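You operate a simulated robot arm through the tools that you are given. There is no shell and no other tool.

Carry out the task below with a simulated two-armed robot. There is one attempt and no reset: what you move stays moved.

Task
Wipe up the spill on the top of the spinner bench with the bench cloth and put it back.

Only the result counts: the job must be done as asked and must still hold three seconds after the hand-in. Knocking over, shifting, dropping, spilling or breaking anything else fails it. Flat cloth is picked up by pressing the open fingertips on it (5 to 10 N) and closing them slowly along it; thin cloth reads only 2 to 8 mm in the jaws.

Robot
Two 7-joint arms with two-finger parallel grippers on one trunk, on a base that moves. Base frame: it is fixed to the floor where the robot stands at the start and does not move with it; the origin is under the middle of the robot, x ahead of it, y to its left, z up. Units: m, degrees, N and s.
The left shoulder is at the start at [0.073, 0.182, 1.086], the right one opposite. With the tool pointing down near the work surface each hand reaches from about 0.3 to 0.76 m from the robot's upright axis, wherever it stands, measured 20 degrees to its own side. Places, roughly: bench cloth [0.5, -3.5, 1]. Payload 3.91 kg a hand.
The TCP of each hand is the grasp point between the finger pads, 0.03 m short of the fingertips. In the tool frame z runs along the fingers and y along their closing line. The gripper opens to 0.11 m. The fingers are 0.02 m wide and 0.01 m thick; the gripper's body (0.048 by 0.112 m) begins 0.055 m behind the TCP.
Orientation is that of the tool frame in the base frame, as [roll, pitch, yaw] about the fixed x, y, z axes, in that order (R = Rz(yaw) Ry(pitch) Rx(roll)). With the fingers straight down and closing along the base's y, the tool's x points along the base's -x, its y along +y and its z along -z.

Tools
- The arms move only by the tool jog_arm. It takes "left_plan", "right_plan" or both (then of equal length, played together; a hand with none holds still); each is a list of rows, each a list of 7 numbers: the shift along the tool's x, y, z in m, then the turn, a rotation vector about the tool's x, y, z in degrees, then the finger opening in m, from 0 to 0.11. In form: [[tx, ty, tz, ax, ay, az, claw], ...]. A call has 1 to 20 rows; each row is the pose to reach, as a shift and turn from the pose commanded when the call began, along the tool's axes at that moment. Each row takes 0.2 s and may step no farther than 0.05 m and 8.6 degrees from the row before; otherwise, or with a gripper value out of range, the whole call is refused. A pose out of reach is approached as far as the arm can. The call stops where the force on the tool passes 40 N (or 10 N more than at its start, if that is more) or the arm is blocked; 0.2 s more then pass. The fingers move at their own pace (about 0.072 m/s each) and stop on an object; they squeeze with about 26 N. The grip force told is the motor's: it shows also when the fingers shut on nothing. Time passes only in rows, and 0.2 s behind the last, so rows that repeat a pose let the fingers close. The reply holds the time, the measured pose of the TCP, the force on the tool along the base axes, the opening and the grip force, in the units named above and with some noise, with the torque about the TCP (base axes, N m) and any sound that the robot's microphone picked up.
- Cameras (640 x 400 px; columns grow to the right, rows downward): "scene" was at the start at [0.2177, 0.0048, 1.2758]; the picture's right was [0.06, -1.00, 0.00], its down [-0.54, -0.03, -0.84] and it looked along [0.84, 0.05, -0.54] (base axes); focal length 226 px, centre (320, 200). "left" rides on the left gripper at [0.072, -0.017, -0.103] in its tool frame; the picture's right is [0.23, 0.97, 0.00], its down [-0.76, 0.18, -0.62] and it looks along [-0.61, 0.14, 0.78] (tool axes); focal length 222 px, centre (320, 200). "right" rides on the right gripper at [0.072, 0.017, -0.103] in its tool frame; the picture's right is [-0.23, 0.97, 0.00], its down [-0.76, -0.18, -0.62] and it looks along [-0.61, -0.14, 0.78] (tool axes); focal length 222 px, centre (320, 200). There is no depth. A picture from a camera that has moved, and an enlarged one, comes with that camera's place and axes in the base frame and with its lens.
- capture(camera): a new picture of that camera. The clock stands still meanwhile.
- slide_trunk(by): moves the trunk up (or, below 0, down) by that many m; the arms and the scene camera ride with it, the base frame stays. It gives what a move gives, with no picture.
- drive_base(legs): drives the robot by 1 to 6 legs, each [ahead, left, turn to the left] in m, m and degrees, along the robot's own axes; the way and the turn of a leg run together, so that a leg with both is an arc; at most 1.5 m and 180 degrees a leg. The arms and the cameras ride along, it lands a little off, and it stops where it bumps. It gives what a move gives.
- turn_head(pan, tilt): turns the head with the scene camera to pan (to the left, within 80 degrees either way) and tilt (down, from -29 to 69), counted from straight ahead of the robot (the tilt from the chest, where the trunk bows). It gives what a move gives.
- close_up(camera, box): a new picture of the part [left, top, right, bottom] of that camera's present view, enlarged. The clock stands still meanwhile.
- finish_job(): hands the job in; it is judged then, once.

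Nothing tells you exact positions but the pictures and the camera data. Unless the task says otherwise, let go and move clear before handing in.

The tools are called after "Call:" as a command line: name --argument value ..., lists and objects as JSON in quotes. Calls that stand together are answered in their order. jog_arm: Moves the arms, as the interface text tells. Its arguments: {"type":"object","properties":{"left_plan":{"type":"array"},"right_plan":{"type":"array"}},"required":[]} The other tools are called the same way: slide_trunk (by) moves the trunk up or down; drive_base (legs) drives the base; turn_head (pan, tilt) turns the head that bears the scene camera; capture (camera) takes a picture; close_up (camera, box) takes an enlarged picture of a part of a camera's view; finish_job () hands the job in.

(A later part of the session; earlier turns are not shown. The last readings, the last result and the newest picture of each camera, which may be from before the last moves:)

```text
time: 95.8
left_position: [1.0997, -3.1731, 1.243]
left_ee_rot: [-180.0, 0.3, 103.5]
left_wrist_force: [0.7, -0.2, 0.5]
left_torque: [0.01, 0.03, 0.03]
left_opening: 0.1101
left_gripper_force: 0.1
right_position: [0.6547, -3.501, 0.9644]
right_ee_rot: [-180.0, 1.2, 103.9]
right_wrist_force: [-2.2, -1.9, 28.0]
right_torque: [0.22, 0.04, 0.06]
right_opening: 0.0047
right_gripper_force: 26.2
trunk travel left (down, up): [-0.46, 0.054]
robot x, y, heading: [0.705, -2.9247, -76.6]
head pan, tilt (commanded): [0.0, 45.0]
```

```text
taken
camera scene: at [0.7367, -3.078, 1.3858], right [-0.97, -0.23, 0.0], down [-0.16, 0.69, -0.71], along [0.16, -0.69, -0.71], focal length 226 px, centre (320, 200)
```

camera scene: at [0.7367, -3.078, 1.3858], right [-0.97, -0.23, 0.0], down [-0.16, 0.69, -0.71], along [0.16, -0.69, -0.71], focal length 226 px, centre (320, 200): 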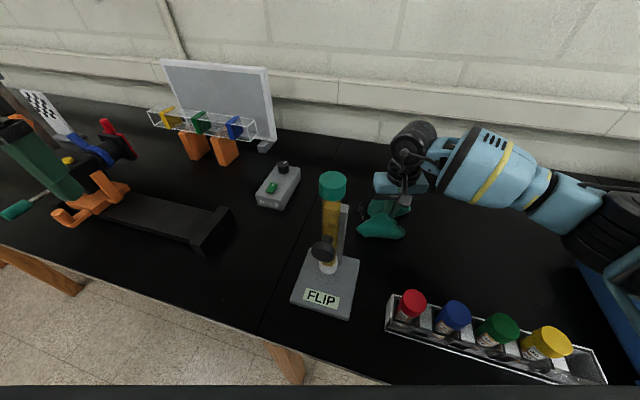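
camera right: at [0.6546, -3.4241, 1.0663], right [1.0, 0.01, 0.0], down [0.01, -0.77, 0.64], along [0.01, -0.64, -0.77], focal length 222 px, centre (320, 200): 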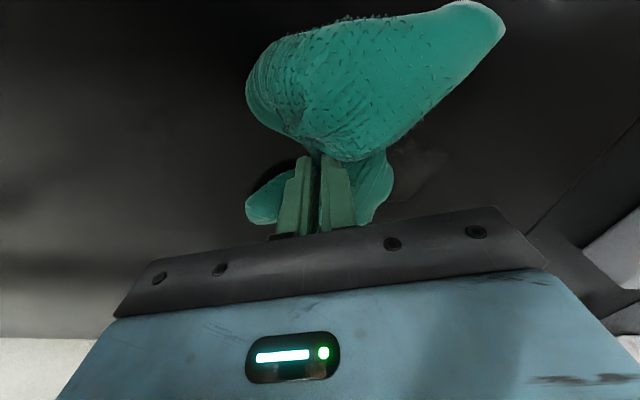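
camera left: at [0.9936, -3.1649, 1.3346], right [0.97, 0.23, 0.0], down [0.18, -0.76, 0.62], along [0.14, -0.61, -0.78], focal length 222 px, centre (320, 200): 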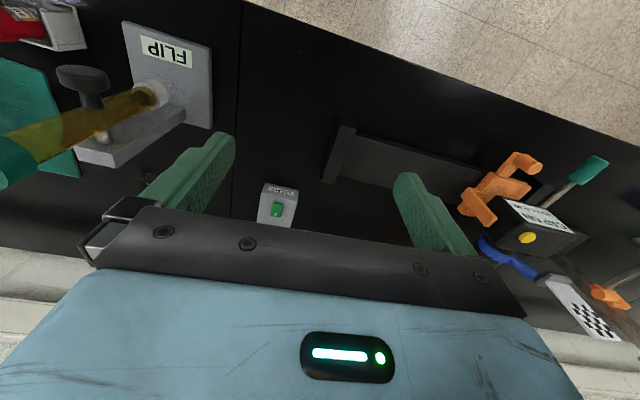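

The wad presses with 28 N, so I'll ease up about 4 mm and make the first wiping stroke to the left across the spill.

Call:
jog_arm --right_plan '[[0, 0, -0.0042, 0, 0, 0, 0.0], [-0.0072, 0.0291, -0.0042, 0, 0, 0, 0.0], [-0.0143, 0.0583, -0.0042, 0, 0, 0, 0.0], [-0.0215, 0.0874, -0.0042, 0, 0, 0, 0.0], [-0.0262, 0.1068, -0.0042, 0, 0, 0, 0.0], [-0.0262, 0.1068, -0.0042, 0, 0, 0, 0.0]]'

Call:
capture --camera "right"

Call:
capture --camera "scene"

```text
time: 97.2
left_position: [1.0994, -3.1745, 1.2424]
left_ee_rot: [180.0, 0.1, 103.6]
left_wrist_force: [0.4, 0.3, -0.1]
left_torque: [-0.01, -0.04, 0.02]
left_opening: 0.1102
left_gripper_force: 0.0
right_position: [0.7672, -3.4995, 0.9672]
right_ee_rot: [-180.0, 0.7, 103.9]
right_wrist_force: [-1.1, 1.3, 11.0]
right_torque: [0.17, 0.04, 0.0]
right_opening: 0.0045
right_gripper_force: 26.1
trunk travel left (down, up): [-0.46, 0.054]
robot x, y, heading: [0.707, -2.9295, -76.4]
head pan, tilt (commanded): [0.0, 45.0]
```

```text
taken
camera right: at [0.7655, -3.4242, 1.0689], right [1.0, 0.01, 0.0], down [0.01, -0.77, 0.63], along [0.01, -0.63, -0.77], focal length 222 px, centre (320, 200)
```

right: 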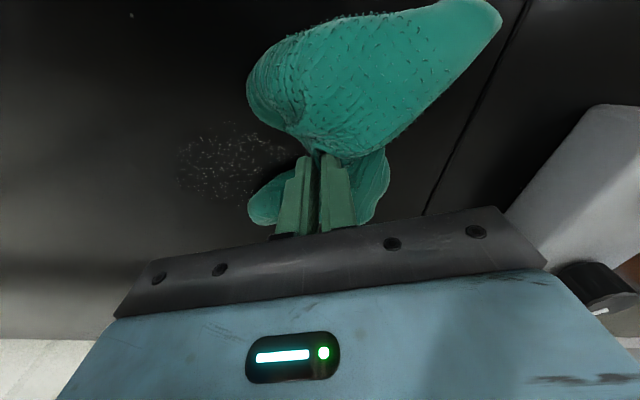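

```text
taken
camera scene: at [0.7364, -3.0793, 1.3852], right [-0.97, -0.23, 0.0], down [-0.16, 0.69, -0.71], along [0.17, -0.69, -0.71], focal length 226 px, centre (320, 200)
```

scene: 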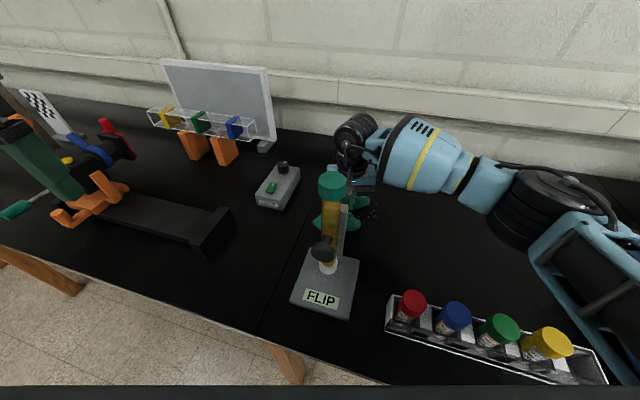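

The first stroke clearly took up most of the spill; only fine specks remain around (0.70, −3.51). I'll keep wiping with several more strokes.

Call:
jog_arm --right_plan '[[-0.0155, -0.0038, 0, 0, 0, 0, 0.0], [-0.0083, -0.0329, 0, 0, 0, 0, 0.0], [-0.0012, -0.0621, 0, 0, 0, 0, 0.0], [0.006, -0.0912, 0, 0, 0, 0, 0.0], [0.0131, -0.1203, 0, 0, 0, 0, 0.0], [-0.0034, -0.1244, 0, 0, 0, 0, 0.0], [-0.0105, -0.0953, 0, 0, 0, 0, 0.0], [-0.0177, -0.0662, 0, 0, 0, 0, 0.0], [-0.0248, -0.037, 0, 0, 0, 0, 0.0], [-0.032, -0.0079, 0, 0, 0, 0, 0.0], [-0.0486, -0.0119, 0, 0, 0, 0, 0.0], [-0.0414, -0.041, 0, 0, 0, 0, 0.0], [-0.0343, -0.0702, 0, 0, 0, 0, 0.0], [-0.0271, -0.0993, 0, 0, 0, 0, 0.0], [-0.02, -0.1284, 0, 0, 0, 0, 0.0]]'

Call:
capture --camera "right"

Call:
capture --camera "scene"

```text
time: 100.4
left_position: [1.0981, -3.1751, 1.2425]
left_ee_rot: [-180.0, 0.1, 103.5]
left_wrist_force: [-0.5, 0.6, -0.7]
left_torque: [0.01, 0.01, 0.0]
left_opening: 0.1099
left_gripper_force: 0.2
right_position: [0.6452, -3.5523, 0.9647]
right_ee_rot: [179.9, 0.7, 103.8]
right_wrist_force: [1.7, -0.2, 7.1]
right_torque: [0.01, -0.04, -0.03]
right_opening: 0.0046
right_gripper_force: 26.2
trunk travel left (down, up): [-0.46, 0.054]
robot x, y, heading: [0.7036, -2.9283, -76.5]
head pan, tilt (commanded): [0.0, 45.0]
```

```text
taken
camera right: at [0.6452, -3.4769, 1.0678], right [1.0, 0.01, 0.0], down [0.01, -0.77, 0.63], along [0.01, -0.63, -0.77], focal length 222 px, centre (320, 200)
```

right: 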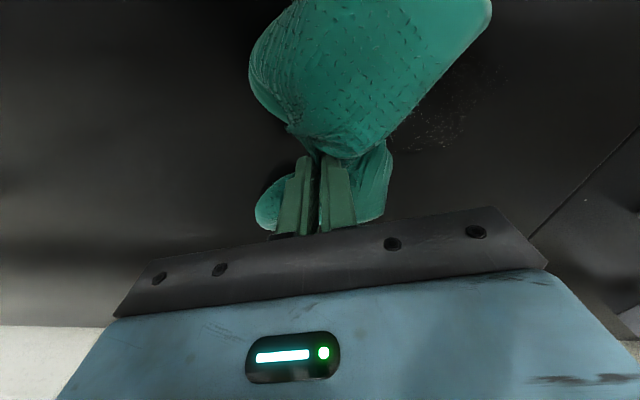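

```text
taken
camera scene: at [0.7365, -3.0795, 1.3853], right [-0.97, -0.23, 0.0], down [-0.16, 0.69, -0.71], along [0.16, -0.69, -0.71], focal length 226 px, centre (320, 200)
```

scene: 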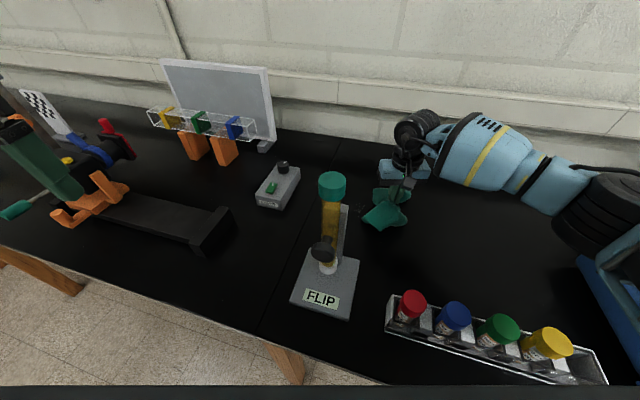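

Only faint specks remain; I'll enlarge to see what's left.

Call:
close_up --camera "right" --box '[380, 20, 560, 170]'

Call:
close_up --camera "scene" --box '[310, 150, 450, 250]'

```text
2.67 times, centred on (470, 95) of right
camera zoom: at [0.6452, -3.4769, 1.0678], right [1.0, 0.01, 0.0], down [0.01, -0.77, 0.63], along [0.01, -0.63, -0.77], focal length 592 px, centre (-80, 480)
```

zoom: 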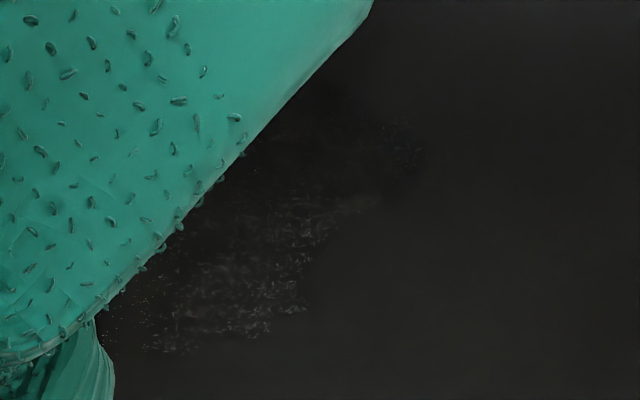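

```text
4.00 times, centred on (380, 200) of scene
camera zoom: at [0.7365, -3.0795, 1.3853], right [-0.97, -0.23, 0.0], down [-0.16, 0.69, -0.71], along [0.16, -0.69, -0.71], focal length 906 px, centre (80, 200)
```

zoom: 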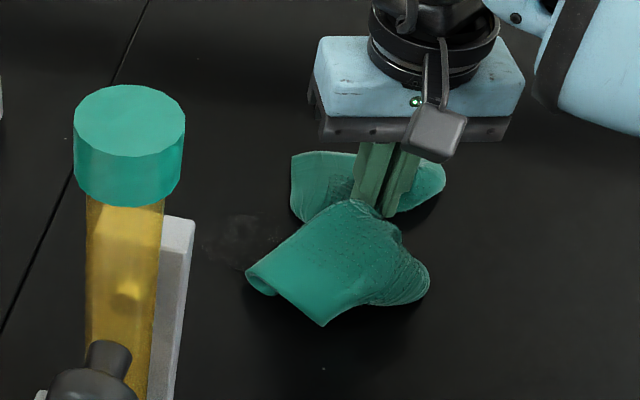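

A thin film remains toward the left side (x 0.70–0.76, y −3.49 to −3.555). I'll wipe that part with more strokes, keeping the wad clear of the FLIP stand and LIGHT box.

Call:
jog_arm --right_plan '[[-0.0133, 0.0429, 0, 0, 0, 0, 0.0], [-0.0228, 0.0817, 0, 0, 0, 0, 0.0], [-0.0305, 0.121, 0, 0, 0, 0, 0.0], [-0.0323, 0.1411, 0, 0, 0, 0, 0.0], [-0.0177, 0.1447, 0, 0, 0, 0, 0.0], [-0.0082, 0.1059, 0, 0, 0, 0, 0.0], [0.0013, 0.067, 0, 0, 0, 0, 0.0], [0.0109, 0.0282, 0, 0, 0, 0, 0.0], [0.0255, 0.0318, 0, 0, 0, 0, 0.0], [0.0159, 0.0706, 0, 0, 0, 0, 0.0], [0.0064, 0.1095, 0, 0, 0, 0, 0.0], [-0.0031, 0.1483, 0, 0, 0, 0, 0.0], [0.0114, 0.1519, 0, 0, 0, 0, 0.0], [0.0209, 0.1131, 0, 0, 0, 0, 0.0], [0.0304, 0.0742, 0, 0, 0, 0, 0.0], [0.04, 0.0354, 0, 0, 0, 0, 0.0], [0.04, 0.0054, 0, 0, 0, 0, 0.0], [0.035, -0.0346, 0, 0, 0, 0, 0.0]]'

Call:
capture --camera "right"

Call:
close_up --camera "scene" --box '[290, 150, 430, 250]'

```text
time: 104.2
left_position: [1.0988, -3.1733, 1.244]
left_ee_rot: [180.0, 0.1, 103.6]
left_wrist_force: [-0.3, -0.7, 0.7]
left_torque: [0.01, -0.06, -0.01]
left_opening: 0.11
left_gripper_force: 0.1
right_position: [0.605, -3.526, 0.9645]
right_ee_rot: [-179.9, 0.8, 103.9]
right_wrist_force: [3.2, 0.5, 13.0]
right_torque: [0.14, -0.16, -0.04]
right_opening: 0.0045
right_gripper_force: 25.9
trunk travel left (down, up): [-0.46, 0.054]
robot x, y, heading: [0.7014, -2.9285, -76.6]
head pan, tilt (commanded): [0.0, 45.0]
```

```text
taken
camera right: at [0.6041, -3.4495, 1.0668], right [1.0, 0.01, 0.0], down [0.01, -0.77, 0.63], along [0.01, -0.63, -0.77], focal length 222 px, centre (320, 200)
```

right: 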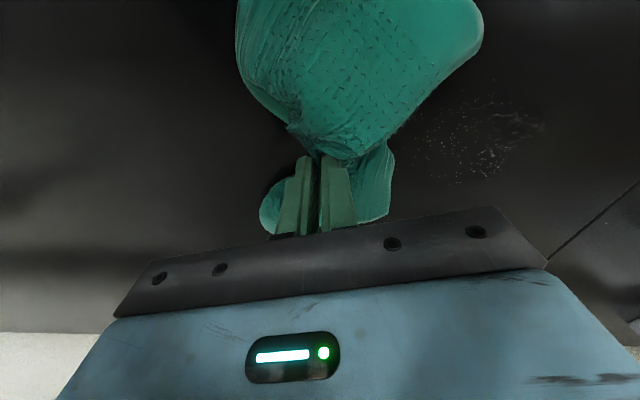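

```text
4.00 times, centred on (360, 200) of scene
camera zoom: at [0.7366, -3.079, 1.3854], right [-0.97, -0.23, 0.0], down [-0.16, 0.69, -0.71], along [0.16, -0.69, -0.71], focal length 906 px, centre (160, 200)
```

zoom: 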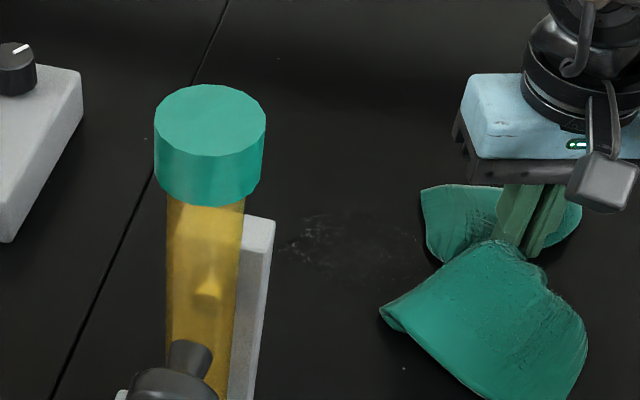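

Some specks remain around the centre of the spill; I'll enlarge the wrist view.

Call:
close_up --camera "right" --box '[390, 50, 590, 190]'

```text
2.86 times, centred on (490, 120) of right
camera zoom: at [0.6041, -3.4495, 1.0668], right [1.0, 0.01, 0.0], down [0.01, -0.77, 0.63], along [0.01, -0.63, -0.77], focal length 635 px, centre (-166, 429)
```

zoom: 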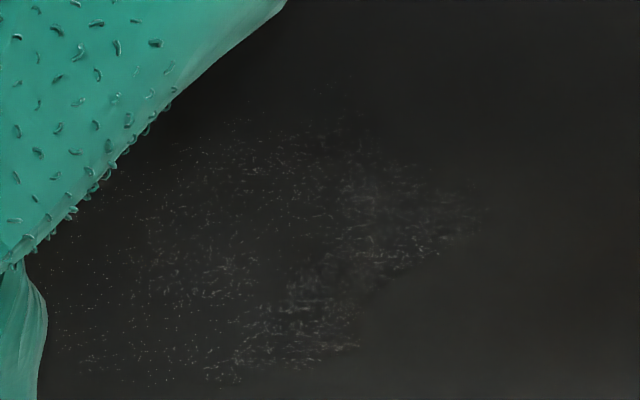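

The film is fading but still covers the spot lightly, so I'll repeat a tighter raster over the entire spill with slightly more pressure.

Call:
jog_arm --right_plan '[[-0.028, 0.0342, 0.001, 0, 0, 0, 0.0], [-0.0505, 0.0751, 0.001, 0, 0, 0, 0.0], [-0.0613, 0.1188, 0.001, 0, 0, 0, 0.0], [-0.0702, 0.1629, 0.001, 0, 0, 0, 0.0], [-0.0597, 0.1706, 0.001, 0, 0, 0, 0.0], [-0.0508, 0.1264, 0.001, 0, 0, 0, 0.0], [-0.04, 0.0828, 0.001, 0, 0, 0, 0.0], [-0.0292, 0.0391, 0.001, 0, 0, 0, 0.0], [-0.0166, 0.0423, 0.001, 0, 0, 0, 0.0], [-0.0274, 0.086, 0.001, 0, 0, 0, 0.0], [-0.0382, 0.1296, 0.001, 0, 0, 0, 0.0], [-0.049, 0.1733, 0.001, 0, 0, 0, 0.0], [-0.0374, 0.1761, 0.001, 0, 0, 0, 0.0], [-0.0266, 0.1324, 0.001, 0, 0, 0, 0.0], [-0.0158, 0.0888, 0.001, 0, 0, 0, 0.0], [-0.005, 0.0451, 0.001, 0, 0, 0, 0.0], [0.0067, 0.048, 0.001, 0, 0, 0, 0.0], [-0.0041, 0.0917, 0.001, 0, 0, 0, 0.0], [-0.0149, 0.1353, 0.001, 0, 0, 0, 0.0], [-0.0257, 0.179, 0.001, 0, 0, 0, 0.0]]'

Call:
capture --camera "right"

Call:
close_up --camera "right" --box '[100, 80, 320, 240]'

```text
time: 108.4
left_position: [1.0997, -3.1724, 1.2419]
left_ee_rot: [-179.9, 0.1, 103.6]
left_wrist_force: [0.3, 0.3, -0.5]
left_torque: [0.0, 0.01, 0.02]
left_opening: 0.1099
left_gripper_force: 0.1
right_position: [0.7838, -3.5092, 0.964]
right_ee_rot: [-179.9, 0.6, 103.7]
right_wrist_force: [-3.3, 2.1, 12.5]
right_torque: [0.17, 0.08, 0.01]
right_opening: 0.0046
right_gripper_force: 25.9
trunk travel left (down, up): [-0.46, 0.054]
robot x, y, heading: [0.7015, -2.9266, -76.4]
head pan, tilt (commanded): [0.0, 45.0]
```

```text
taken
camera right: at [0.7829, -3.4323, 1.067], right [1.0, 0.01, 0.0], down [0.01, -0.77, 0.63], along [0.01, -0.63, -0.77], focal length 222 px, centre (320, 200)
```

right: 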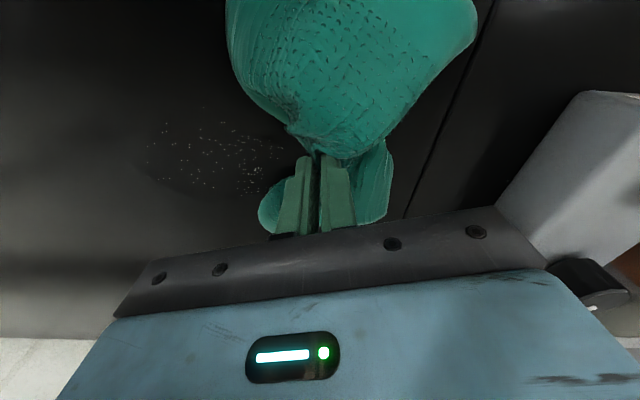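

```text
2.50 times, centred on (210, 160) of right
camera zoom: at [0.7829, -3.4323, 1.067], right [1.0, 0.01, 0.0], down [0.01, -0.77, 0.63], along [0.01, -0.63, -0.77], focal length 555 px, centre (595, 300)
```

zoom: 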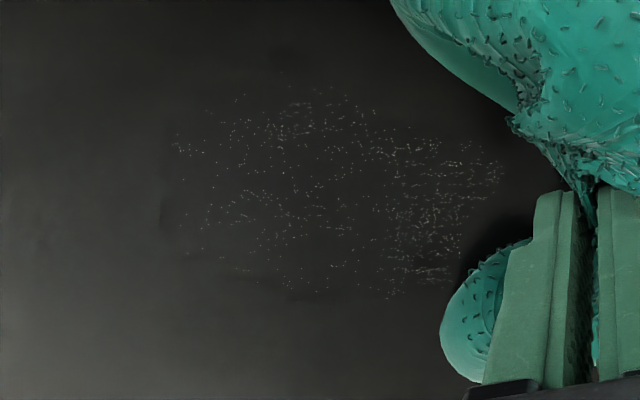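

Just tiny specks are left now. Another raster in the opposite order should clear them.

Call:
jog_arm --right_plan '[[0.0193, -0.02, 0, 0, 0, 0, 0.0], [0.0317, -0.0582, 0, 0, 0, 0, 0.0], [0.0411, -0.097, 0, 0, 0, 0, 0.0], [0.0453, -0.1269, 0, 0, 0, 0, 0.0], [0.0356, -0.1293, 0, 0, 0, 0, 0.0], [0.0291, -0.0896, 0, 0, 0, 0, 0.0], [0.0184, -0.0459, 0, 0, 0, 0, 0.0], [0.0089, -0.007, 0, 0, 0, 0, 0.0], [-0.0049, -0.0053, 0, 0, 0, 0, 0.0], [0.0077, -0.0485, 0, 0, 0, 0, 0.0], [0.0184, -0.0922, 0, 0, 0, 0, 0.0], [0.0278, -0.1311, 0, 0, 0, 0, 0.0], [0.0162, -0.134, 0, 0, 0, 0, 0.0], [0.0056, -0.0903, 0, 0, 0, 0, 0.0], [-0.0051, -0.0466, 0, 0, 0, 0, 0.0], [-0.0146, -0.0077, 0, 0, 0, 0, 0.0], [-0.0273, -0.0108, 0, 0, 0, 0, 0.0], [-0.0166, -0.0545, 0, 0, 0, 0, 0.0], [-0.0059, -0.0982, 0, 0, 0, 0, 0.0], [0.0035, -0.1371, 0, 0, 0, 0, 0.0]]'

Call:
capture --camera "right"

Call:
close_up --camera "right" --box '[340, 20, 580, 190]'

```text
time: 112.6
left_position: [1.0987, -3.1748, 1.2427]
left_ee_rot: [-180.0, 0.1, 103.6]
left_wrist_force: [0.5, 0.5, 0.5]
left_torque: [-0.01, -0.01, 0.02]
left_opening: 0.1101
left_gripper_force: 0.0
right_position: [0.6483, -3.5364, 0.9643]
right_ee_rot: [179.9, 0.8, 103.8]
right_wrist_force: [2.2, -1.4, 7.6]
right_torque: [0.05, -0.09, -0.05]
right_opening: 0.0045
right_gripper_force: 26.6
trunk travel left (down, up): [-0.46, 0.054]
robot x, y, heading: [0.7038, -2.9272, -76.7]
head pan, tilt (commanded): [0.0, 45.0]
```

```text
taken
camera right: at [0.6464, -3.4603, 1.0677], right [1.0, 0.01, 0.0], down [0.01, -0.77, 0.63], along [0.01, -0.63, -0.77], focal length 222 px, centre (320, 200)
```

right: 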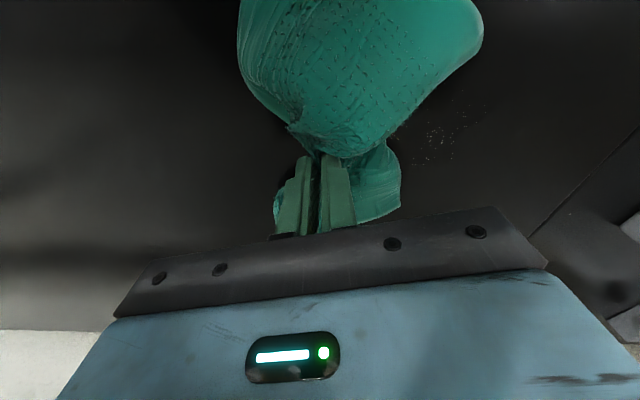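

```text
2.35 times, centred on (460, 105) of right
camera zoom: at [0.6464, -3.4603, 1.0677], right [1.0, 0.01, 0.0], down [0.01, -0.77, 0.63], along [0.01, -0.63, -0.77], focal length 523 px, centre (-9, 424)
```

zoom: 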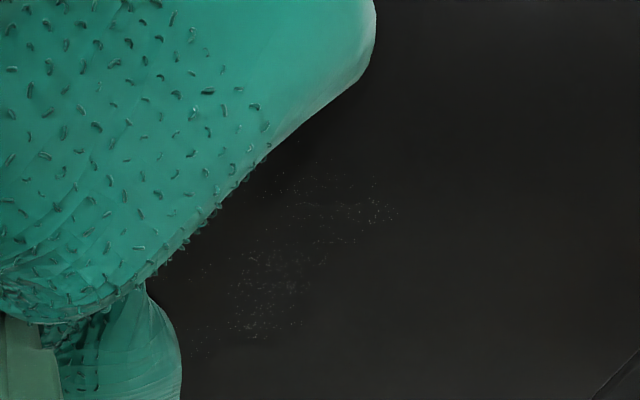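

Almost clean; the last specks are at x 0.715–0.755, y −3.50 to −3.545. One more raster focused there.

Call:
jog_arm --right_plan '[[-0.0217, 0.0379, 0.0005, 0, 0, 0, 0.0], [-0.0324, 0.0816, 0.0005, 0, 0, 0, 0.0], [-0.04, 0.1209, 0.0005, 0, 0, 0, 0.0], [-0.039, 0.1417, 0.0005, 0, 0, 0, 0.0], [-0.0267, 0.1088, 0.0005, 0, 0, 0, 0.0], [-0.0172, 0.0699, 0.0005, 0, 0, 0, 0.0], [-0.0042, 0.0422, 0.0005, 0, 0, 0, 0.0], [-0.0118, 0.0815, 0.0005, 0, 0, 0, 0.0], [-0.0194, 0.1209, 0.0005, 0, 0, 0, 0.0], [-0.0184, 0.1417, 0.0005, 0, 0, 0, 0.0], [-0.0049, 0.1038, 0.0005, 0, 0, 0, 0.0], [0.0056, 0.0652, 0.0005, 0, 0, 0, 0.0], [0.0196, 0.0378, 0.0005, 0, 0, 0, 0.0], [0.0119, 0.0771, 0.0005, 0, 0, 0, 0.0], [0.0024, 0.116, 0.0005, 0, 0, 0, 0.0], [0.0003, 0.1411, 0.0005, 0, 0, 0, 0.0], [0.0133, 0.1134, 0.0005, 0, 0, 0, 0.0], [0.0228, 0.0746, 0.0005, 0, 0, 0, 0.0], [0.0305, 0.0353, 0.0005, 0, 0, 0, 0.0], [0.0283, -0.0064, 0.0005, 0, 0, 0, 0.0]]'

Call:
jog_arm --right_plan '[[0.005, -0.02, -0.02, 0, 0, 0, 0.0], [0.01, -0.04, -0.05, 0, 0, 0, 0.0], [0.015, -0.06, -0.08, 0, 0, 0, 0.0], [0.015, -0.06, -0.11, 0, 0, 0, 0.0], [0.015, -0.06, -0.11, 0, 0, 0, 0.0]]'

Call:
capture --camera "right"

Call:
capture --camera "scene"

```text
time: 116.8
left_position: [1.0991, -3.175, 1.2425]
left_ee_rot: [-179.9, 0.1, 103.5]
left_wrist_force: [0.2, 0.9, -0.3]
left_torque: [0.01, 0.0, 0.0]
left_opening: 0.1101
left_gripper_force: 0.0
right_position: [0.6352, -3.5098, 0.9641]
right_ee_rot: [-180.0, 0.8, 103.9]
right_wrist_force: [2.2, 1.3, 11.9]
right_torque: [0.12, -0.14, -0.05]
right_opening: 0.0045
right_gripper_force: 26.0
trunk travel left (down, up): [-0.46, 0.054]
robot x, y, heading: [0.7031, -2.924, -76.4]
head pan, tilt (commanded): [0.0, 45.0]
```

```text
time: 118.0
left_position: [1.0996, -3.1754, 1.2424]
left_ee_rot: [179.9, 0.0, 103.6]
left_wrist_force: [-0.5, -0.3, -0.1]
left_torque: [0.02, 0.01, -0.01]
left_opening: 0.1103
left_gripper_force: 0.2
right_position: [0.5736, -3.5082, 1.0717]
right_ee_rot: [180.0, 0.6, 103.8]
right_wrist_force: [-0.2, 0.6, -0.1]
right_torque: [-0.01, 0.02, -0.05]
right_opening: 0.0043
right_gripper_force: 26.5
trunk travel left (down, up): [-0.46, 0.054]
robot x, y, heading: [0.7067, -2.9235, -76.5]
head pan, tilt (commanded): [0.0, 45.0]
```

```text
taken
camera right: at [0.5734, -3.4334, 1.1741], right [1.0, 0.01, 0.0], down [0.01, -0.78, 0.63], along [0.01, -0.63, -0.78], focal length 222 px, centre (320, 200)
```

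right: 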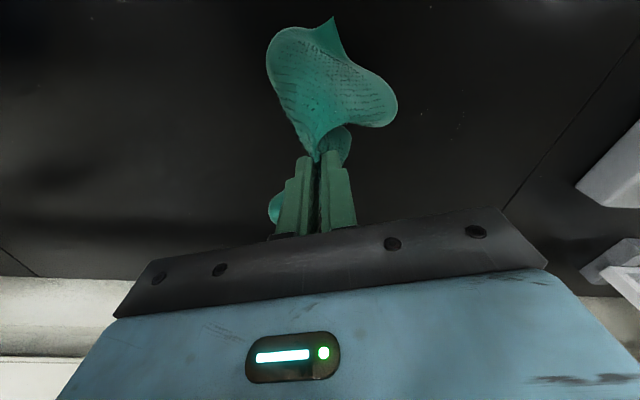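

```text
taken
camera scene: at [0.7369, -3.0806, 1.3851], right [-0.97, -0.23, 0.0], down [-0.16, 0.69, -0.71], along [0.16, -0.69, -0.71], focal length 226 px, centre (320, 200)
```

scene: 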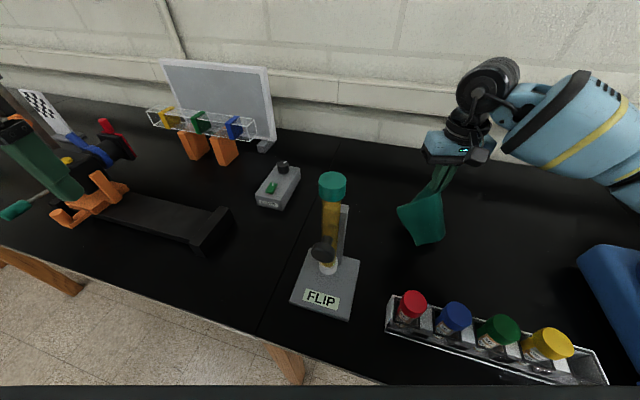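

The cloth is lifted aside; I'll enlarge the spill spot from both cameras to see if it's clean.

Call:
close_up --camera "right" --box '[370, 40, 570, 190]'

Call:
close_up --camera "scene" --box '[330, 170, 430, 240]'

```text
2.67 times, centred on (470, 115) of right
camera zoom: at [0.5734, -3.4334, 1.1741], right [1.0, 0.01, 0.0], down [0.01, -0.78, 0.63], along [0.01, -0.63, -0.78], focal length 592 px, centre (-80, 427)
```

zoom: 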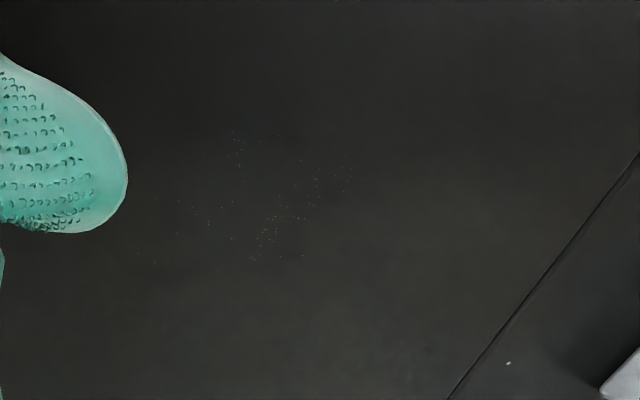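

```text
5.71 times, centred on (380, 205) of scene
camera zoom: at [0.7369, -3.0806, 1.3851], right [-0.97, -0.23, 0.0], down [-0.16, 0.69, -0.71], along [0.16, -0.69, -0.71], focal length 1294 px, centre (-23, 171)
```

zoom: 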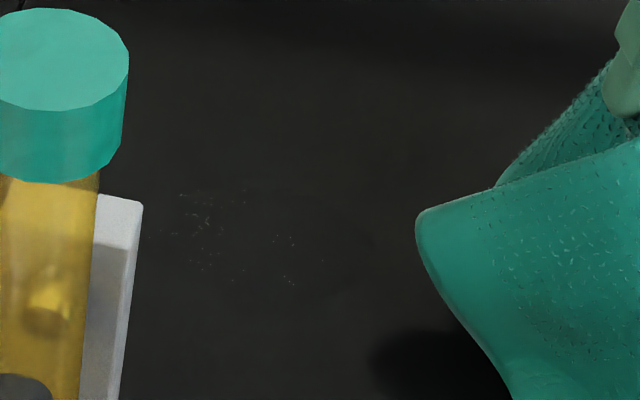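

A few faint specks remain, so I'll lower the cloth again and do another full set of strokes.

Call:
jog_arm --right_plan '[[-0.0164, 0.0221, 0.03, 0, 0, 0, 0.0], [-0.0328, 0.0441, 0.06, 0, 0, 0, 0.0], [-0.0492, 0.0662, 0.085, 0, 0, 0, 0.0], [-0.0492, 0.0662, 0.1, 0, 0, 0, 0.0], [-0.0492, 0.0662, 0.1055, 0, 0, 0, 0.0], [-0.0492, 0.0662, 0.1055, 0, 0, 0, 0.0]]'

```text
time: 119.4
left_position: [1.0989, -3.1751, 1.2428]
left_ee_rot: [-180.0, 0.0, 103.7]
left_wrist_force: [0.0, -0.5, 0.0]
left_torque: [-0.01, 0.03, -0.02]
left_opening: 0.1099
left_gripper_force: 0.1
right_position: [0.6504, -3.5432, 0.9661]
right_ee_rot: [180.0, 0.7, 103.8]
right_wrist_force: [0.2, 0.1, 1.3]
right_torque: [-0.04, 0.02, -0.06]
right_opening: 0.0044
right_gripper_force: 26.7
trunk travel left (down, up): [-0.46, 0.054]
robot x, y, heading: [0.7056, -2.9271, -76.7]
head pan, tilt (commanded): [0.0, 45.0]
```

Contact is light here (1.3 N), so I'll press 3 mm further and raster over the spot again.

Call:
jog_arm --right_plan '[[0, 0, 0.0028, 0, 0, 0, 0.0], [-0.0114, 0.0383, 0.003, 0, 0, 0, 0.0], [-0.021, 0.0772, 0.003, 0, 0, 0, 0.0], [-0.0305, 0.116, 0.003, 0, 0, 0, 0.0], [-0.0208, 0.1184, 0.003, 0, 0, 0, 0.0], [-0.0094, 0.0801, 0.003, 0, 0, 0, 0.0], [0.0002, 0.0412, 0.003, 0, 0, 0, 0.0], [0.0085, 0.0073, 0.003, 0, 0, 0, 0.0], [0.0182, 0.0097, 0.003, 0, 0, 0, 0.0], [0.0119, 0.044, 0.003, 0, 0, 0, 0.0], [0.0023, 0.0829, 0.003, 0, 0, 0, 0.0], [-0.0072, 0.1217, 0.003, 0, 0, 0, 0.0], [0.0025, 0.1241, 0.003, 0, 0, 0, 0.0], [0.0139, 0.0858, 0.003, 0, 0, 0, 0.0], [0.0235, 0.0469, 0.003, 0, 0, 0, 0.0], [0.0318, 0.013, 0.003, 0, 0, 0, 0.0], [0.0415, 0.0154, 0.003, 0, 0, 0, 0.0], [0.0352, 0.0498, 0.003, 0, 0, 0, 0.0], [0.0256, 0.0887, 0.003, 0, 0, 0, 0.0], [0.0173, 0.1227, 0.003, 0, 0, 0, 0.0]]'

Call:
capture --camera "right"

Call:
close_up --camera "right" --box '[100, 70, 320, 240]'

```text
time: 123.6
left_position: [1.0999, -3.1749, 1.2426]
left_ee_rot: [-179.9, 0.0, 103.5]
left_wrist_force: [-0.1, -0.7, -0.2]
left_torque: [0.0, 0.03, -0.02]
left_opening: 0.1098
left_gripper_force: 0.0
right_position: [0.766, -3.4958, 0.964]
right_ee_rot: [180.0, 0.6, 103.8]
right_wrist_force: [0.1, -0.2, 0.4]
right_torque: [0.01, 0.03, -0.01]
right_opening: 0.0046
right_gripper_force: 26.0
trunk travel left (down, up): [-0.46, 0.054]
robot x, y, heading: [0.7063, -2.9257, -76.4]
head pan, tilt (commanded): [0.0, 45.0]
```

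```text
taken
camera right: at [0.7654, -3.4204, 1.0672], right [1.0, 0.01, 0.0], down [0.01, -0.78, 0.63], along [0.01, -0.63, -0.78], focal length 222 px, centre (320, 200)
```

right: 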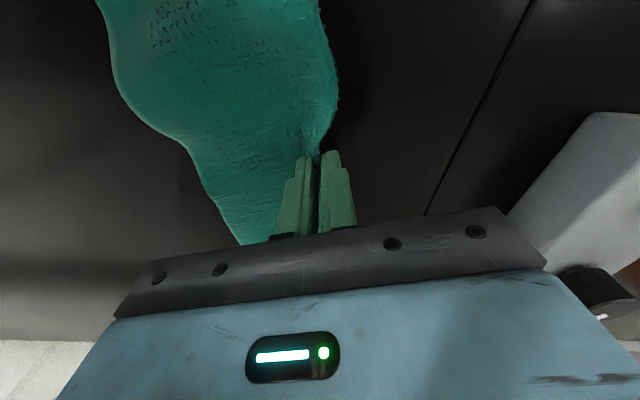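

```text
2.35 times, centred on (210, 155) of right
camera zoom: at [0.7654, -3.4204, 1.0672], right [1.0, 0.01, 0.0], down [0.01, -0.78, 0.63], along [0.01, -0.63, -0.78], focal length 523 px, centre (579, 306)
```

zoom: 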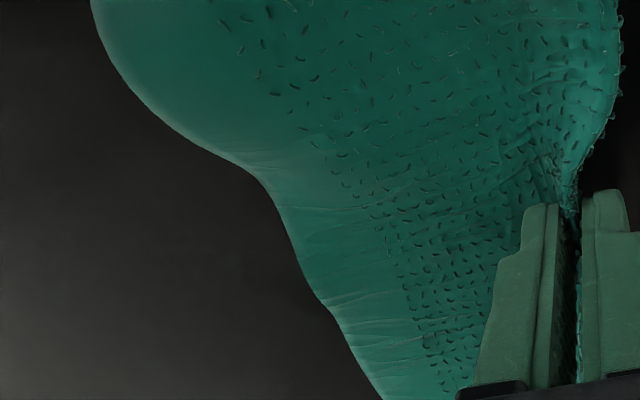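

The cloth now lies flatter and the pressure is low (0.4 N), so I'll press about 6 mm lower and repeat the strokes.

Call:
jog_arm --right_plan '[[0, 0, 0.004, 0, 0, 0, 0.0], [-0.0019, -0.0005, 0.006, 0, 0, 0, 0.0], [0.0067, -0.0355, 0.006, 0, 0, 0, 0.0], [0.0162, -0.0743, 0.006, 0, 0, 0, 0.0], [0.0214, -0.1039, 0.006, 0, 0, 0, 0.0], [0.0127, -0.106, 0.006, 0, 0, 0, 0.0], [0.0031, -0.0672, 0.006, 0, 0, 0, 0.0], [-0.0064, -0.0283, 0.006, 0, 0, 0, 0.0], [-0.0156, 0.0003, 0.006, 0, 0, 0, 0.0], [-0.0243, -0.0018, 0.006, 0, 0, 0, 0.0], [-0.0157, -0.041, 0.006, 0, 0, 0, 0.0], [-0.0062, -0.0798, 0.006, 0, 0, 0, 0.0], [-0.0009, -0.1093, 0.006, 0, 0, 0, 0.0], [-0.0097, -0.1115, 0.006, 0, 0, 0, 0.0], [-0.0202, -0.0729, 0.006, 0, 0, 0, 0.0], [-0.0297, -0.034, 0.006, 0, 0, 0, 0.0], [-0.0389, -0.0054, 0.006, 0, 0, 0, 0.0], [-0.0476, -0.0075, 0.006, 0, 0, 0, 0.0], [-0.039, -0.0467, 0.006, 0, 0, 0, 0.0], [-0.0295, -0.0855, 0.006, 0, 0, 0, 0.0]]'

Call:
capture --camera "right"

```text
time: 127.8
left_position: [1.0993, -3.1751, 1.2414]
left_ee_rot: [180.0, 0.2, 103.6]
left_wrist_force: [-0.5, 0.0, 0.1]
left_torque: [0.0, -0.05, 0.02]
left_opening: 0.1102
left_gripper_force: 0.0
right_position: [0.6904, -3.5479, 0.9615]
right_ee_rot: [-179.9, 0.7, 104.0]
right_wrist_force: [0.5, -0.5, 1.5]
right_torque: [0.0, -0.03, -0.02]
right_opening: 0.0047
right_gripper_force: 26.2
trunk travel left (down, up): [-0.46, 0.054]
robot x, y, heading: [0.7006, -2.9251, -76.4]
head pan, tilt (commanded): [0.0, 45.0]
```

```text
taken
camera right: at [0.6904, -3.4712, 1.064], right [1.0, 0.01, 0.0], down [0.01, -0.77, 0.63], along [0.01, -0.63, -0.77], focal length 222 px, centre (320, 200)
```

right: 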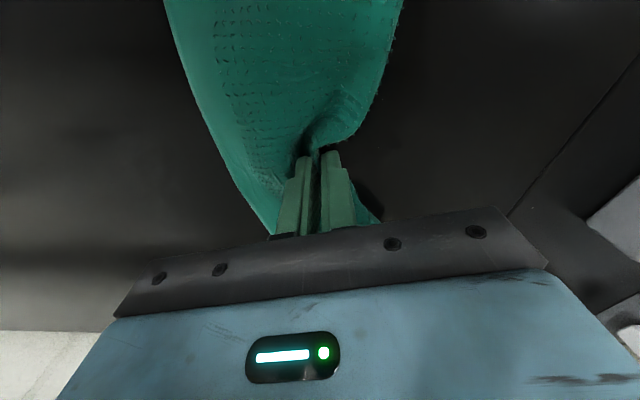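

I'll enlarge the area left of the jaws to check for remaining specks.

Call:
close_up --camera "right" --box '[370, 40, 570, 200]'

Call:
close_up --camera "scene" --box '[320, 160, 440, 245]'

```text
2.50 times, centred on (470, 120) of right
camera zoom: at [0.6904, -3.4712, 1.064], right [1.0, 0.01, 0.0], down [0.01, -0.77, 0.63], along [0.01, -0.63, -0.77], focal length 555 px, centre (-55, 400)
```

zoom: 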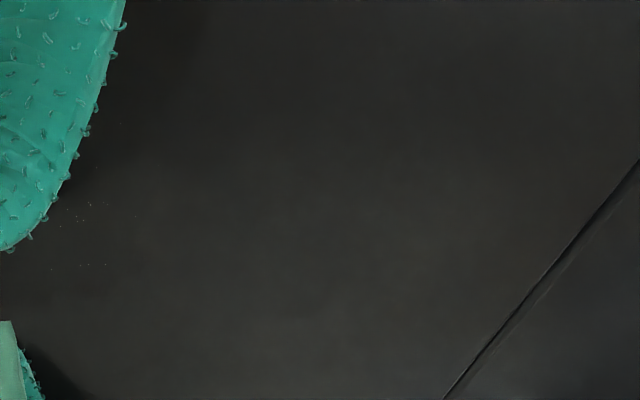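

```text
4.71 times, centred on (380, 202) of scene
camera zoom: at [0.7361, -3.0802, 1.3852], right [-0.97, -0.23, 0.0], down [-0.16, 0.69, -0.71], along [0.17, -0.69, -0.71], focal length 1065 px, centre (38, 188)
```

zoom: 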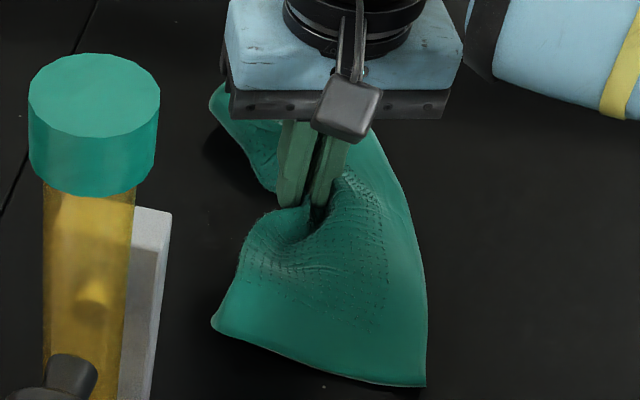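

Just a few specks near (0.727, −3.526) are left; I'll make a few more strokes there and then draw the cloth off to the right.

Call:
jog_arm --right_plan '[[-0.0023, 0.0303, 0.0015, 0, 0, 0, 0.0], [-0.0065, 0.0602, 0.0015, 0, 0, 0, 0.0], [-0.0086, 0.0854, 0.0015, 0, 0, 0, 0.0], [0.0036, 0.0524, 0.0015, 0, 0, 0, 0.0], [0.0139, 0.0189, 0.0015, 0, 0, 0, 0.0], [0.0242, -0.0146, 0.0015, 0, 0, 0, 0.0], [0.032, -0.0127, 0.0015, 0, 0, 0, 0.0], [0.0236, 0.0213, 0.0015, 0, 0, 0, 0.0], [0.0153, 0.0553, 0.0015, 0, 0, 0, 0.0], [0.0088, 0.0897, 0.0015, 0, 0, 0, 0.0], [0.025, 0.0577, 0.0015, 0, 0, 0, 0.0], [0.0352, 0.0241, 0.0015, 0, 0, 0, 0.0], [0.0436, -0.0099, 0.0015, 0, 0, 0, 0.0], [0.0471, -0.0451, 0.0015, 0, 0, 0, 0.0], [0.0518, -0.085, 0.0, 0, 0, 0, 0.0]]'

Call:
capture --camera "right"

Call:
close_up --camera "scene" --box '[320, 160, 440, 245]'

```text
time: 131.0
left_position: [1.0986, -3.1751, 1.2424]
left_ee_rot: [180.0, 0.1, 103.6]
left_wrist_force: [-0.6, 0.4, -0.6]
left_torque: [-0.02, -0.01, 0.02]
left_opening: 0.1096
left_gripper_force: 0.1
right_position: [0.595, -3.5165, 0.9577]
right_ee_rot: [180.0, 0.6, 103.8]
right_wrist_force: [1.1, 0.4, 7.0]
right_torque: [-0.03, -0.06, 0.0]
right_opening: 0.0044
right_gripper_force: 26.2
trunk travel left (down, up): [-0.46, 0.054]
robot x, y, heading: [0.7038, -2.9272, -76.4]
head pan, tilt (commanded): [0.0, 45.0]
```

```text
taken
camera right: at [0.5939, -3.4404, 1.0602], right [1.0, 0.01, 0.0], down [0.01, -0.78, 0.63], along [0.01, -0.63, -0.78], focal length 222 px, centre (320, 200)
```

right: 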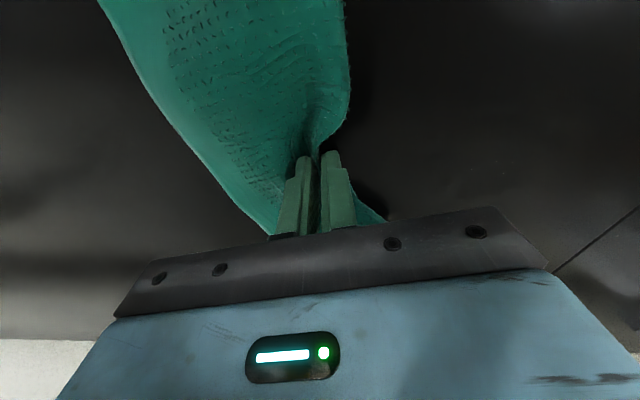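

```text
4.71 times, centred on (380, 202) of scene
camera zoom: at [0.7364, -3.0798, 1.3852], right [-0.97, -0.23, 0.0], down [-0.16, 0.69, -0.71], along [0.16, -0.69, -0.71], focal length 1065 px, centre (38, 188)
```

zoom: 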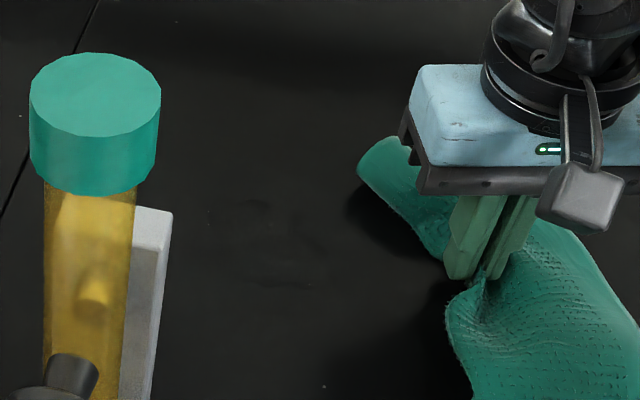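

The spot now looks clean from the head camera; I'll check with stronger enlargement.

Call:
close_up --camera "right" --box '[400, 60, 600, 190]'

Call:
close_up --camera "scene" --box '[345, 180, 405, 222]'

```text
3.08 times, centred on (500, 125) of right
camera zoom: at [0.5939, -3.4404, 1.0602], right [1.0, 0.01, 0.0], down [0.01, -0.78, 0.63], along [0.01, -0.63, -0.78], focal length 684 px, centre (-234, 431)
```

zoom: 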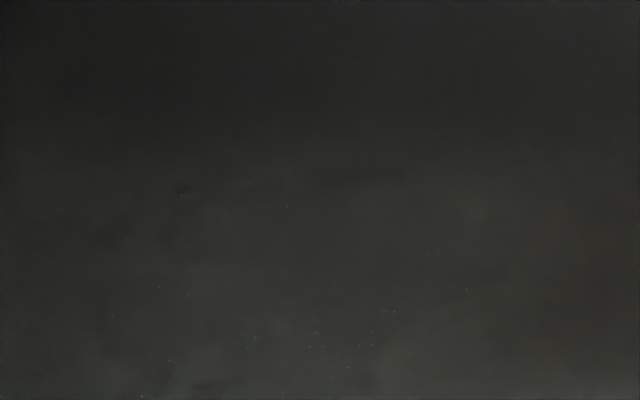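

```text
9.52 times, centred on (375, 201) of scene
camera zoom: at [0.7364, -3.0798, 1.3852], right [-0.97, -0.23, 0.0], down [-0.16, 0.69, -0.71], along [0.16, -0.69, -0.71], focal length 2156 px, centre (-204, 190)
```

zoom: 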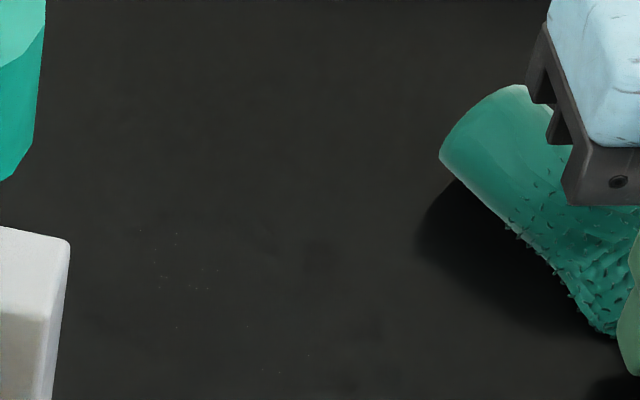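

Only a dozen pin-point specks remain near (0.728, −3.525); one more pressed pass over them.

Call:
jog_arm --right_plan '[[-0.0129, 0.038, 0.001, 0, 0, 0, 0.0], [-0.0244, 0.0764, 0.001, 0, 0, 0, 0.0], [-0.0339, 0.1152, 0.001, 0, 0, 0, 0.0], [-0.0435, 0.1541, 0.001, 0, 0, 0, 0.0], [-0.0526, 0.1827, 0.001, 0, 0, 0, 0.0], [-0.0482, 0.1478, 0.001, 0, 0, 0, 0.0], [-0.0386, 0.109, 0.001, 0, 0, 0, 0.0], [-0.0291, 0.0701, 0.001, 0, 0, 0, 0.0], [-0.0349, 0.0686, 0.001, 0, 0, 0, 0.0], [-0.0444, 0.1075, 0.001, 0, 0, 0, 0.0], [-0.054, 0.1463, 0.001, 0, 0, 0, 0.0], [-0.0604, 0.1808, 0.001, 0, 0, 0, 0.0], [-0.0375, 0.1504, 0.001, 0, 0, 0, 0.0], [-0.0259, 0.1121, 0.001, 0, 0, 0, 0.0], [-0.0164, 0.0732, 0.001, 0, 0, 0, 0.0], [-0.0096, 0.0748, 0.001, 0, 0, 0, 0.0], [-0.0191, 0.1137, 0.001, 0, 0, 0, 0.0], [-0.0287, 0.1525, 0.001, 0, 0, 0, 0.0], [-0.0145, 0.12, 0.001, 0, 0, 0, 0.0], [-0.0079, 0.0804, 0.001, 0, 0, 0, 0.0]]'

Call:
jog_arm --right_plan '[[0.0072, -0.0291, -0.01, 0, 0, 0, 0.0], [0.0143, -0.0583, -0.03, 0, 0, 0, 0.0], [0.0215, -0.0874, -0.06, 0, 0, 0, 0.0], [0.0215, -0.0874, -0.1, 0, 0, 0, 0.0], [0.0215, -0.0874, -0.13, 0, 0, 0, 0.0], [0.0215, -0.0874, -0.13, 0, 0, 0, 0.0]]'

Call:
capture --camera "right"

Call:
close_up --camera "right" --box '[390, 40, 570, 190]'

Call:
close_up --camera "scene" --box '[345, 180, 405, 222]'

```text
time: 135.2
left_position: [1.0978, -3.1731, 1.2431]
left_ee_rot: [-179.9, 0.1, 103.6]
left_wrist_force: [0.6, 1.2, -0.4]
left_torque: [0.0, -0.02, 0.03]
left_opening: 0.11
left_gripper_force: 0.0
right_position: [0.6735, -3.5031, 0.9567]
right_ee_rot: [179.9, 0.9, 103.9]
right_wrist_force: [3.4, 1.3, 18.0]
right_torque: [-0.09, -0.08, -0.02]
right_opening: 0.0044
right_gripper_force: 25.8
trunk travel left (down, up): [-0.46, 0.054]
robot x, y, heading: [0.7029, -2.9254, -76.8]
head pan, tilt (commanded): [0.0, 45.0]
```

```text
time: 136.6
left_position: [1.0996, -3.1762, 1.2415]
left_ee_rot: [-180.0, 0.0, 103.5]
left_wrist_force: [-0.4, 0.0, -0.3]
left_torque: [-0.02, 0.0, -0.02]
left_opening: 0.1104
left_gripper_force: 0.1
right_position: [0.584, -3.5046, 1.0885]
right_ee_rot: [179.9, 0.6, 103.8]
right_wrist_force: [0.0, -0.3, -1.2]
right_torque: [-0.01, 0.01, -0.05]
right_opening: 0.0045
right_gripper_force: 25.7
trunk travel left (down, up): [-0.46, 0.054]
robot x, y, heading: [0.701, -2.9294, -76.2]
head pan, tilt (commanded): [0.0, 45.0]
```

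```text
taken
camera right: at [0.5828, -3.4293, 1.1914], right [1.0, 0.01, 0.0], down [0.01, -0.78, 0.63], along [0.01, -0.63, -0.78], focal length 222 px, centre (320, 200)
```

right: 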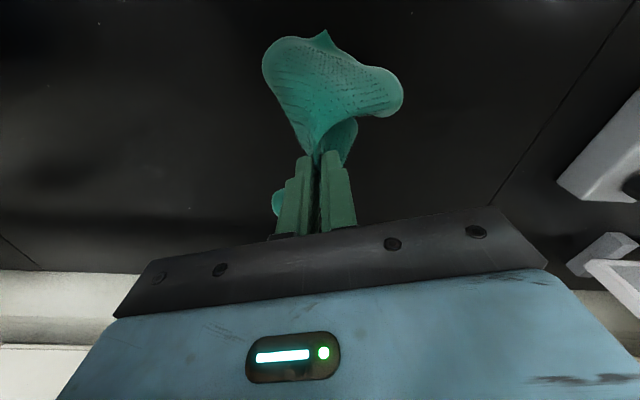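

```text
2.67 times, centred on (480, 115) of right
camera zoom: at [0.5828, -3.4293, 1.1914], right [1.0, 0.01, 0.0], down [0.01, -0.78, 0.63], along [0.01, -0.63, -0.78], focal length 592 px, centre (-107, 427)
```

zoom: 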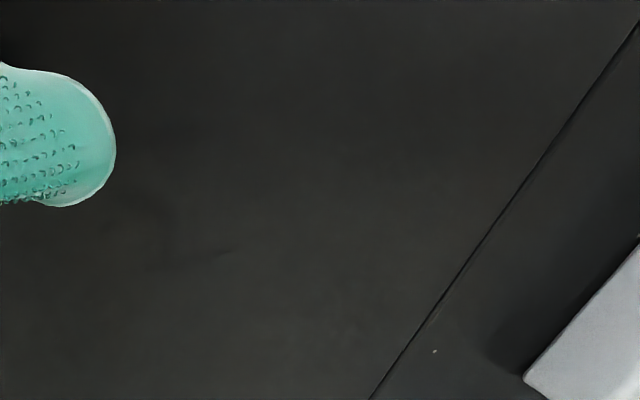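

```text
9.52 times, centred on (375, 201) of scene
camera zoom: at [0.7368, -3.0807, 1.3851], right [-0.97, -0.23, 0.0], down [-0.16, 0.69, -0.71], along [0.16, -0.69, -0.71], focal length 2156 px, centre (-204, 190)
```

zoom: 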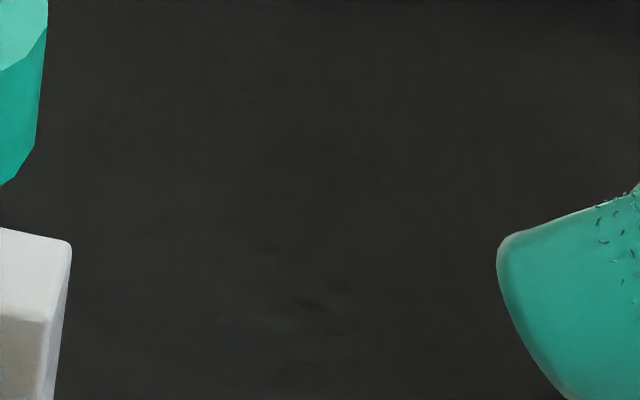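

The spot is clean in both enlarged views. Now to put the cloth back: I'll raise the trunk and turn the base back so the hand swings over the cloth's original place, about (0.44, −3.446).

Call:
slide_trunk --by 0.04

Call:
drive_base --legs '[[0.0, 0.0, -7.0], [0.0, 0.0, -6.6]]'

Call:
turn_head --pan -15 --tilt 45

Call:
capture --camera "scene"

Call:
capture --camera "right"

```text
time: 137.4
left_position: [1.0997, -3.1762, 1.2811]
left_ee_rot: [180.0, -0.1, 103.6]
left_wrist_force: [-0.6, -0.7, 0.0]
left_torque: [0.02, 0.02, 0.01]
left_opening: 0.11
left_gripper_force: 0.0
right_position: [0.5834, -3.5044, 1.1246]
right_ee_rot: [-180.0, 0.5, 103.8]
right_wrist_force: [-0.2, 0.7, 0.1]
right_torque: [0.02, 0.02, -0.03]
right_opening: 0.0045
right_gripper_force: 26.1
trunk travel left (down, up): [-0.5, 0.014]
robot x, y, heading: [0.7056, -2.9309, -76.5]
head pan, tilt (commanded): [0.0, 45.0]
```

```text
time: 138.9
left_position: [1.0281, -3.262, 1.2811]
left_ee_rot: [180.0, 0.0, 89.9]
left_wrist_force: [-0.2, 0.0, 0.2]
left_torque: [-0.02, -0.04, -0.01]
left_opening: 0.1099
left_gripper_force: 0.0
right_position: [0.4512, -3.4584, 1.127]
right_ee_rot: [-180.0, 0.7, 90.1]
right_wrist_force: [0.3, 0.4, 0.1]
right_torque: [0.04, 0.01, 0.1]
right_opening: 0.0044
right_gripper_force: 25.6
trunk travel left (down, up): [-0.5, 0.014]
robot x, y, heading: [0.7021, -2.9264, -90.3]
head pan, tilt (commanded): [0.0, 45.0]
```

```text
time: 139.7
left_position: [1.029, -3.2618, 1.2827]
left_ee_rot: [-179.8, 0.0, 89.9]
left_wrist_force: [0.2, 0.0, -0.1]
left_torque: [0.03, 0.0, 0.01]
left_opening: 0.1098
left_gripper_force: 0.0
right_position: [0.4517, -3.4588, 1.1266]
right_ee_rot: [179.9, 0.8, 90.1]
right_wrist_force: [0.0, 0.5, 0.5]
right_torque: [-0.04, 0.05, 0.06]
right_opening: 0.0047
right_gripper_force: 26.1
trunk travel left (down, up): [-0.5, 0.014]
robot x, y, heading: [0.7015, -2.9302, -90.1]
head pan, tilt (commanded): [-15.0, 45.0]
```

```text
taken
camera scene: at [0.6791, -3.0363, 1.4322], right [-0.96, 0.26, 0.0], down [0.19, 0.68, -0.71], along [-0.19, -0.68, -0.71], focal length 226 px, centre (320, 200)
```

scene: 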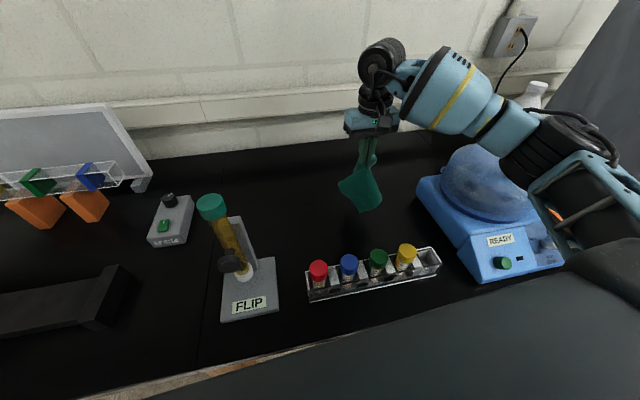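

```text
taken
camera right: at [0.4687, -3.3847, 1.2303], right [0.97, -0.22, 0.0], down [-0.18, -0.75, 0.63], along [-0.14, -0.62, -0.77], focal length 222 px, centre (320, 200)
```

right: 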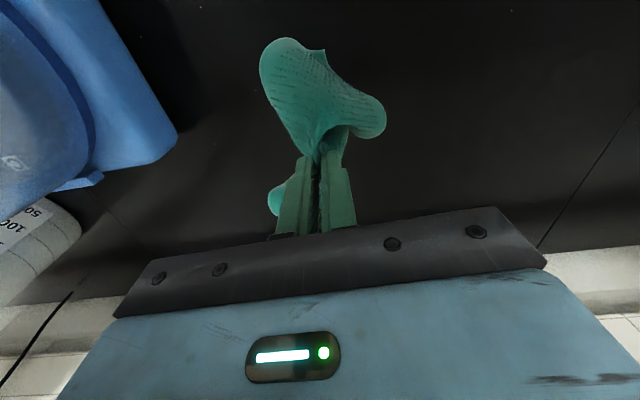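

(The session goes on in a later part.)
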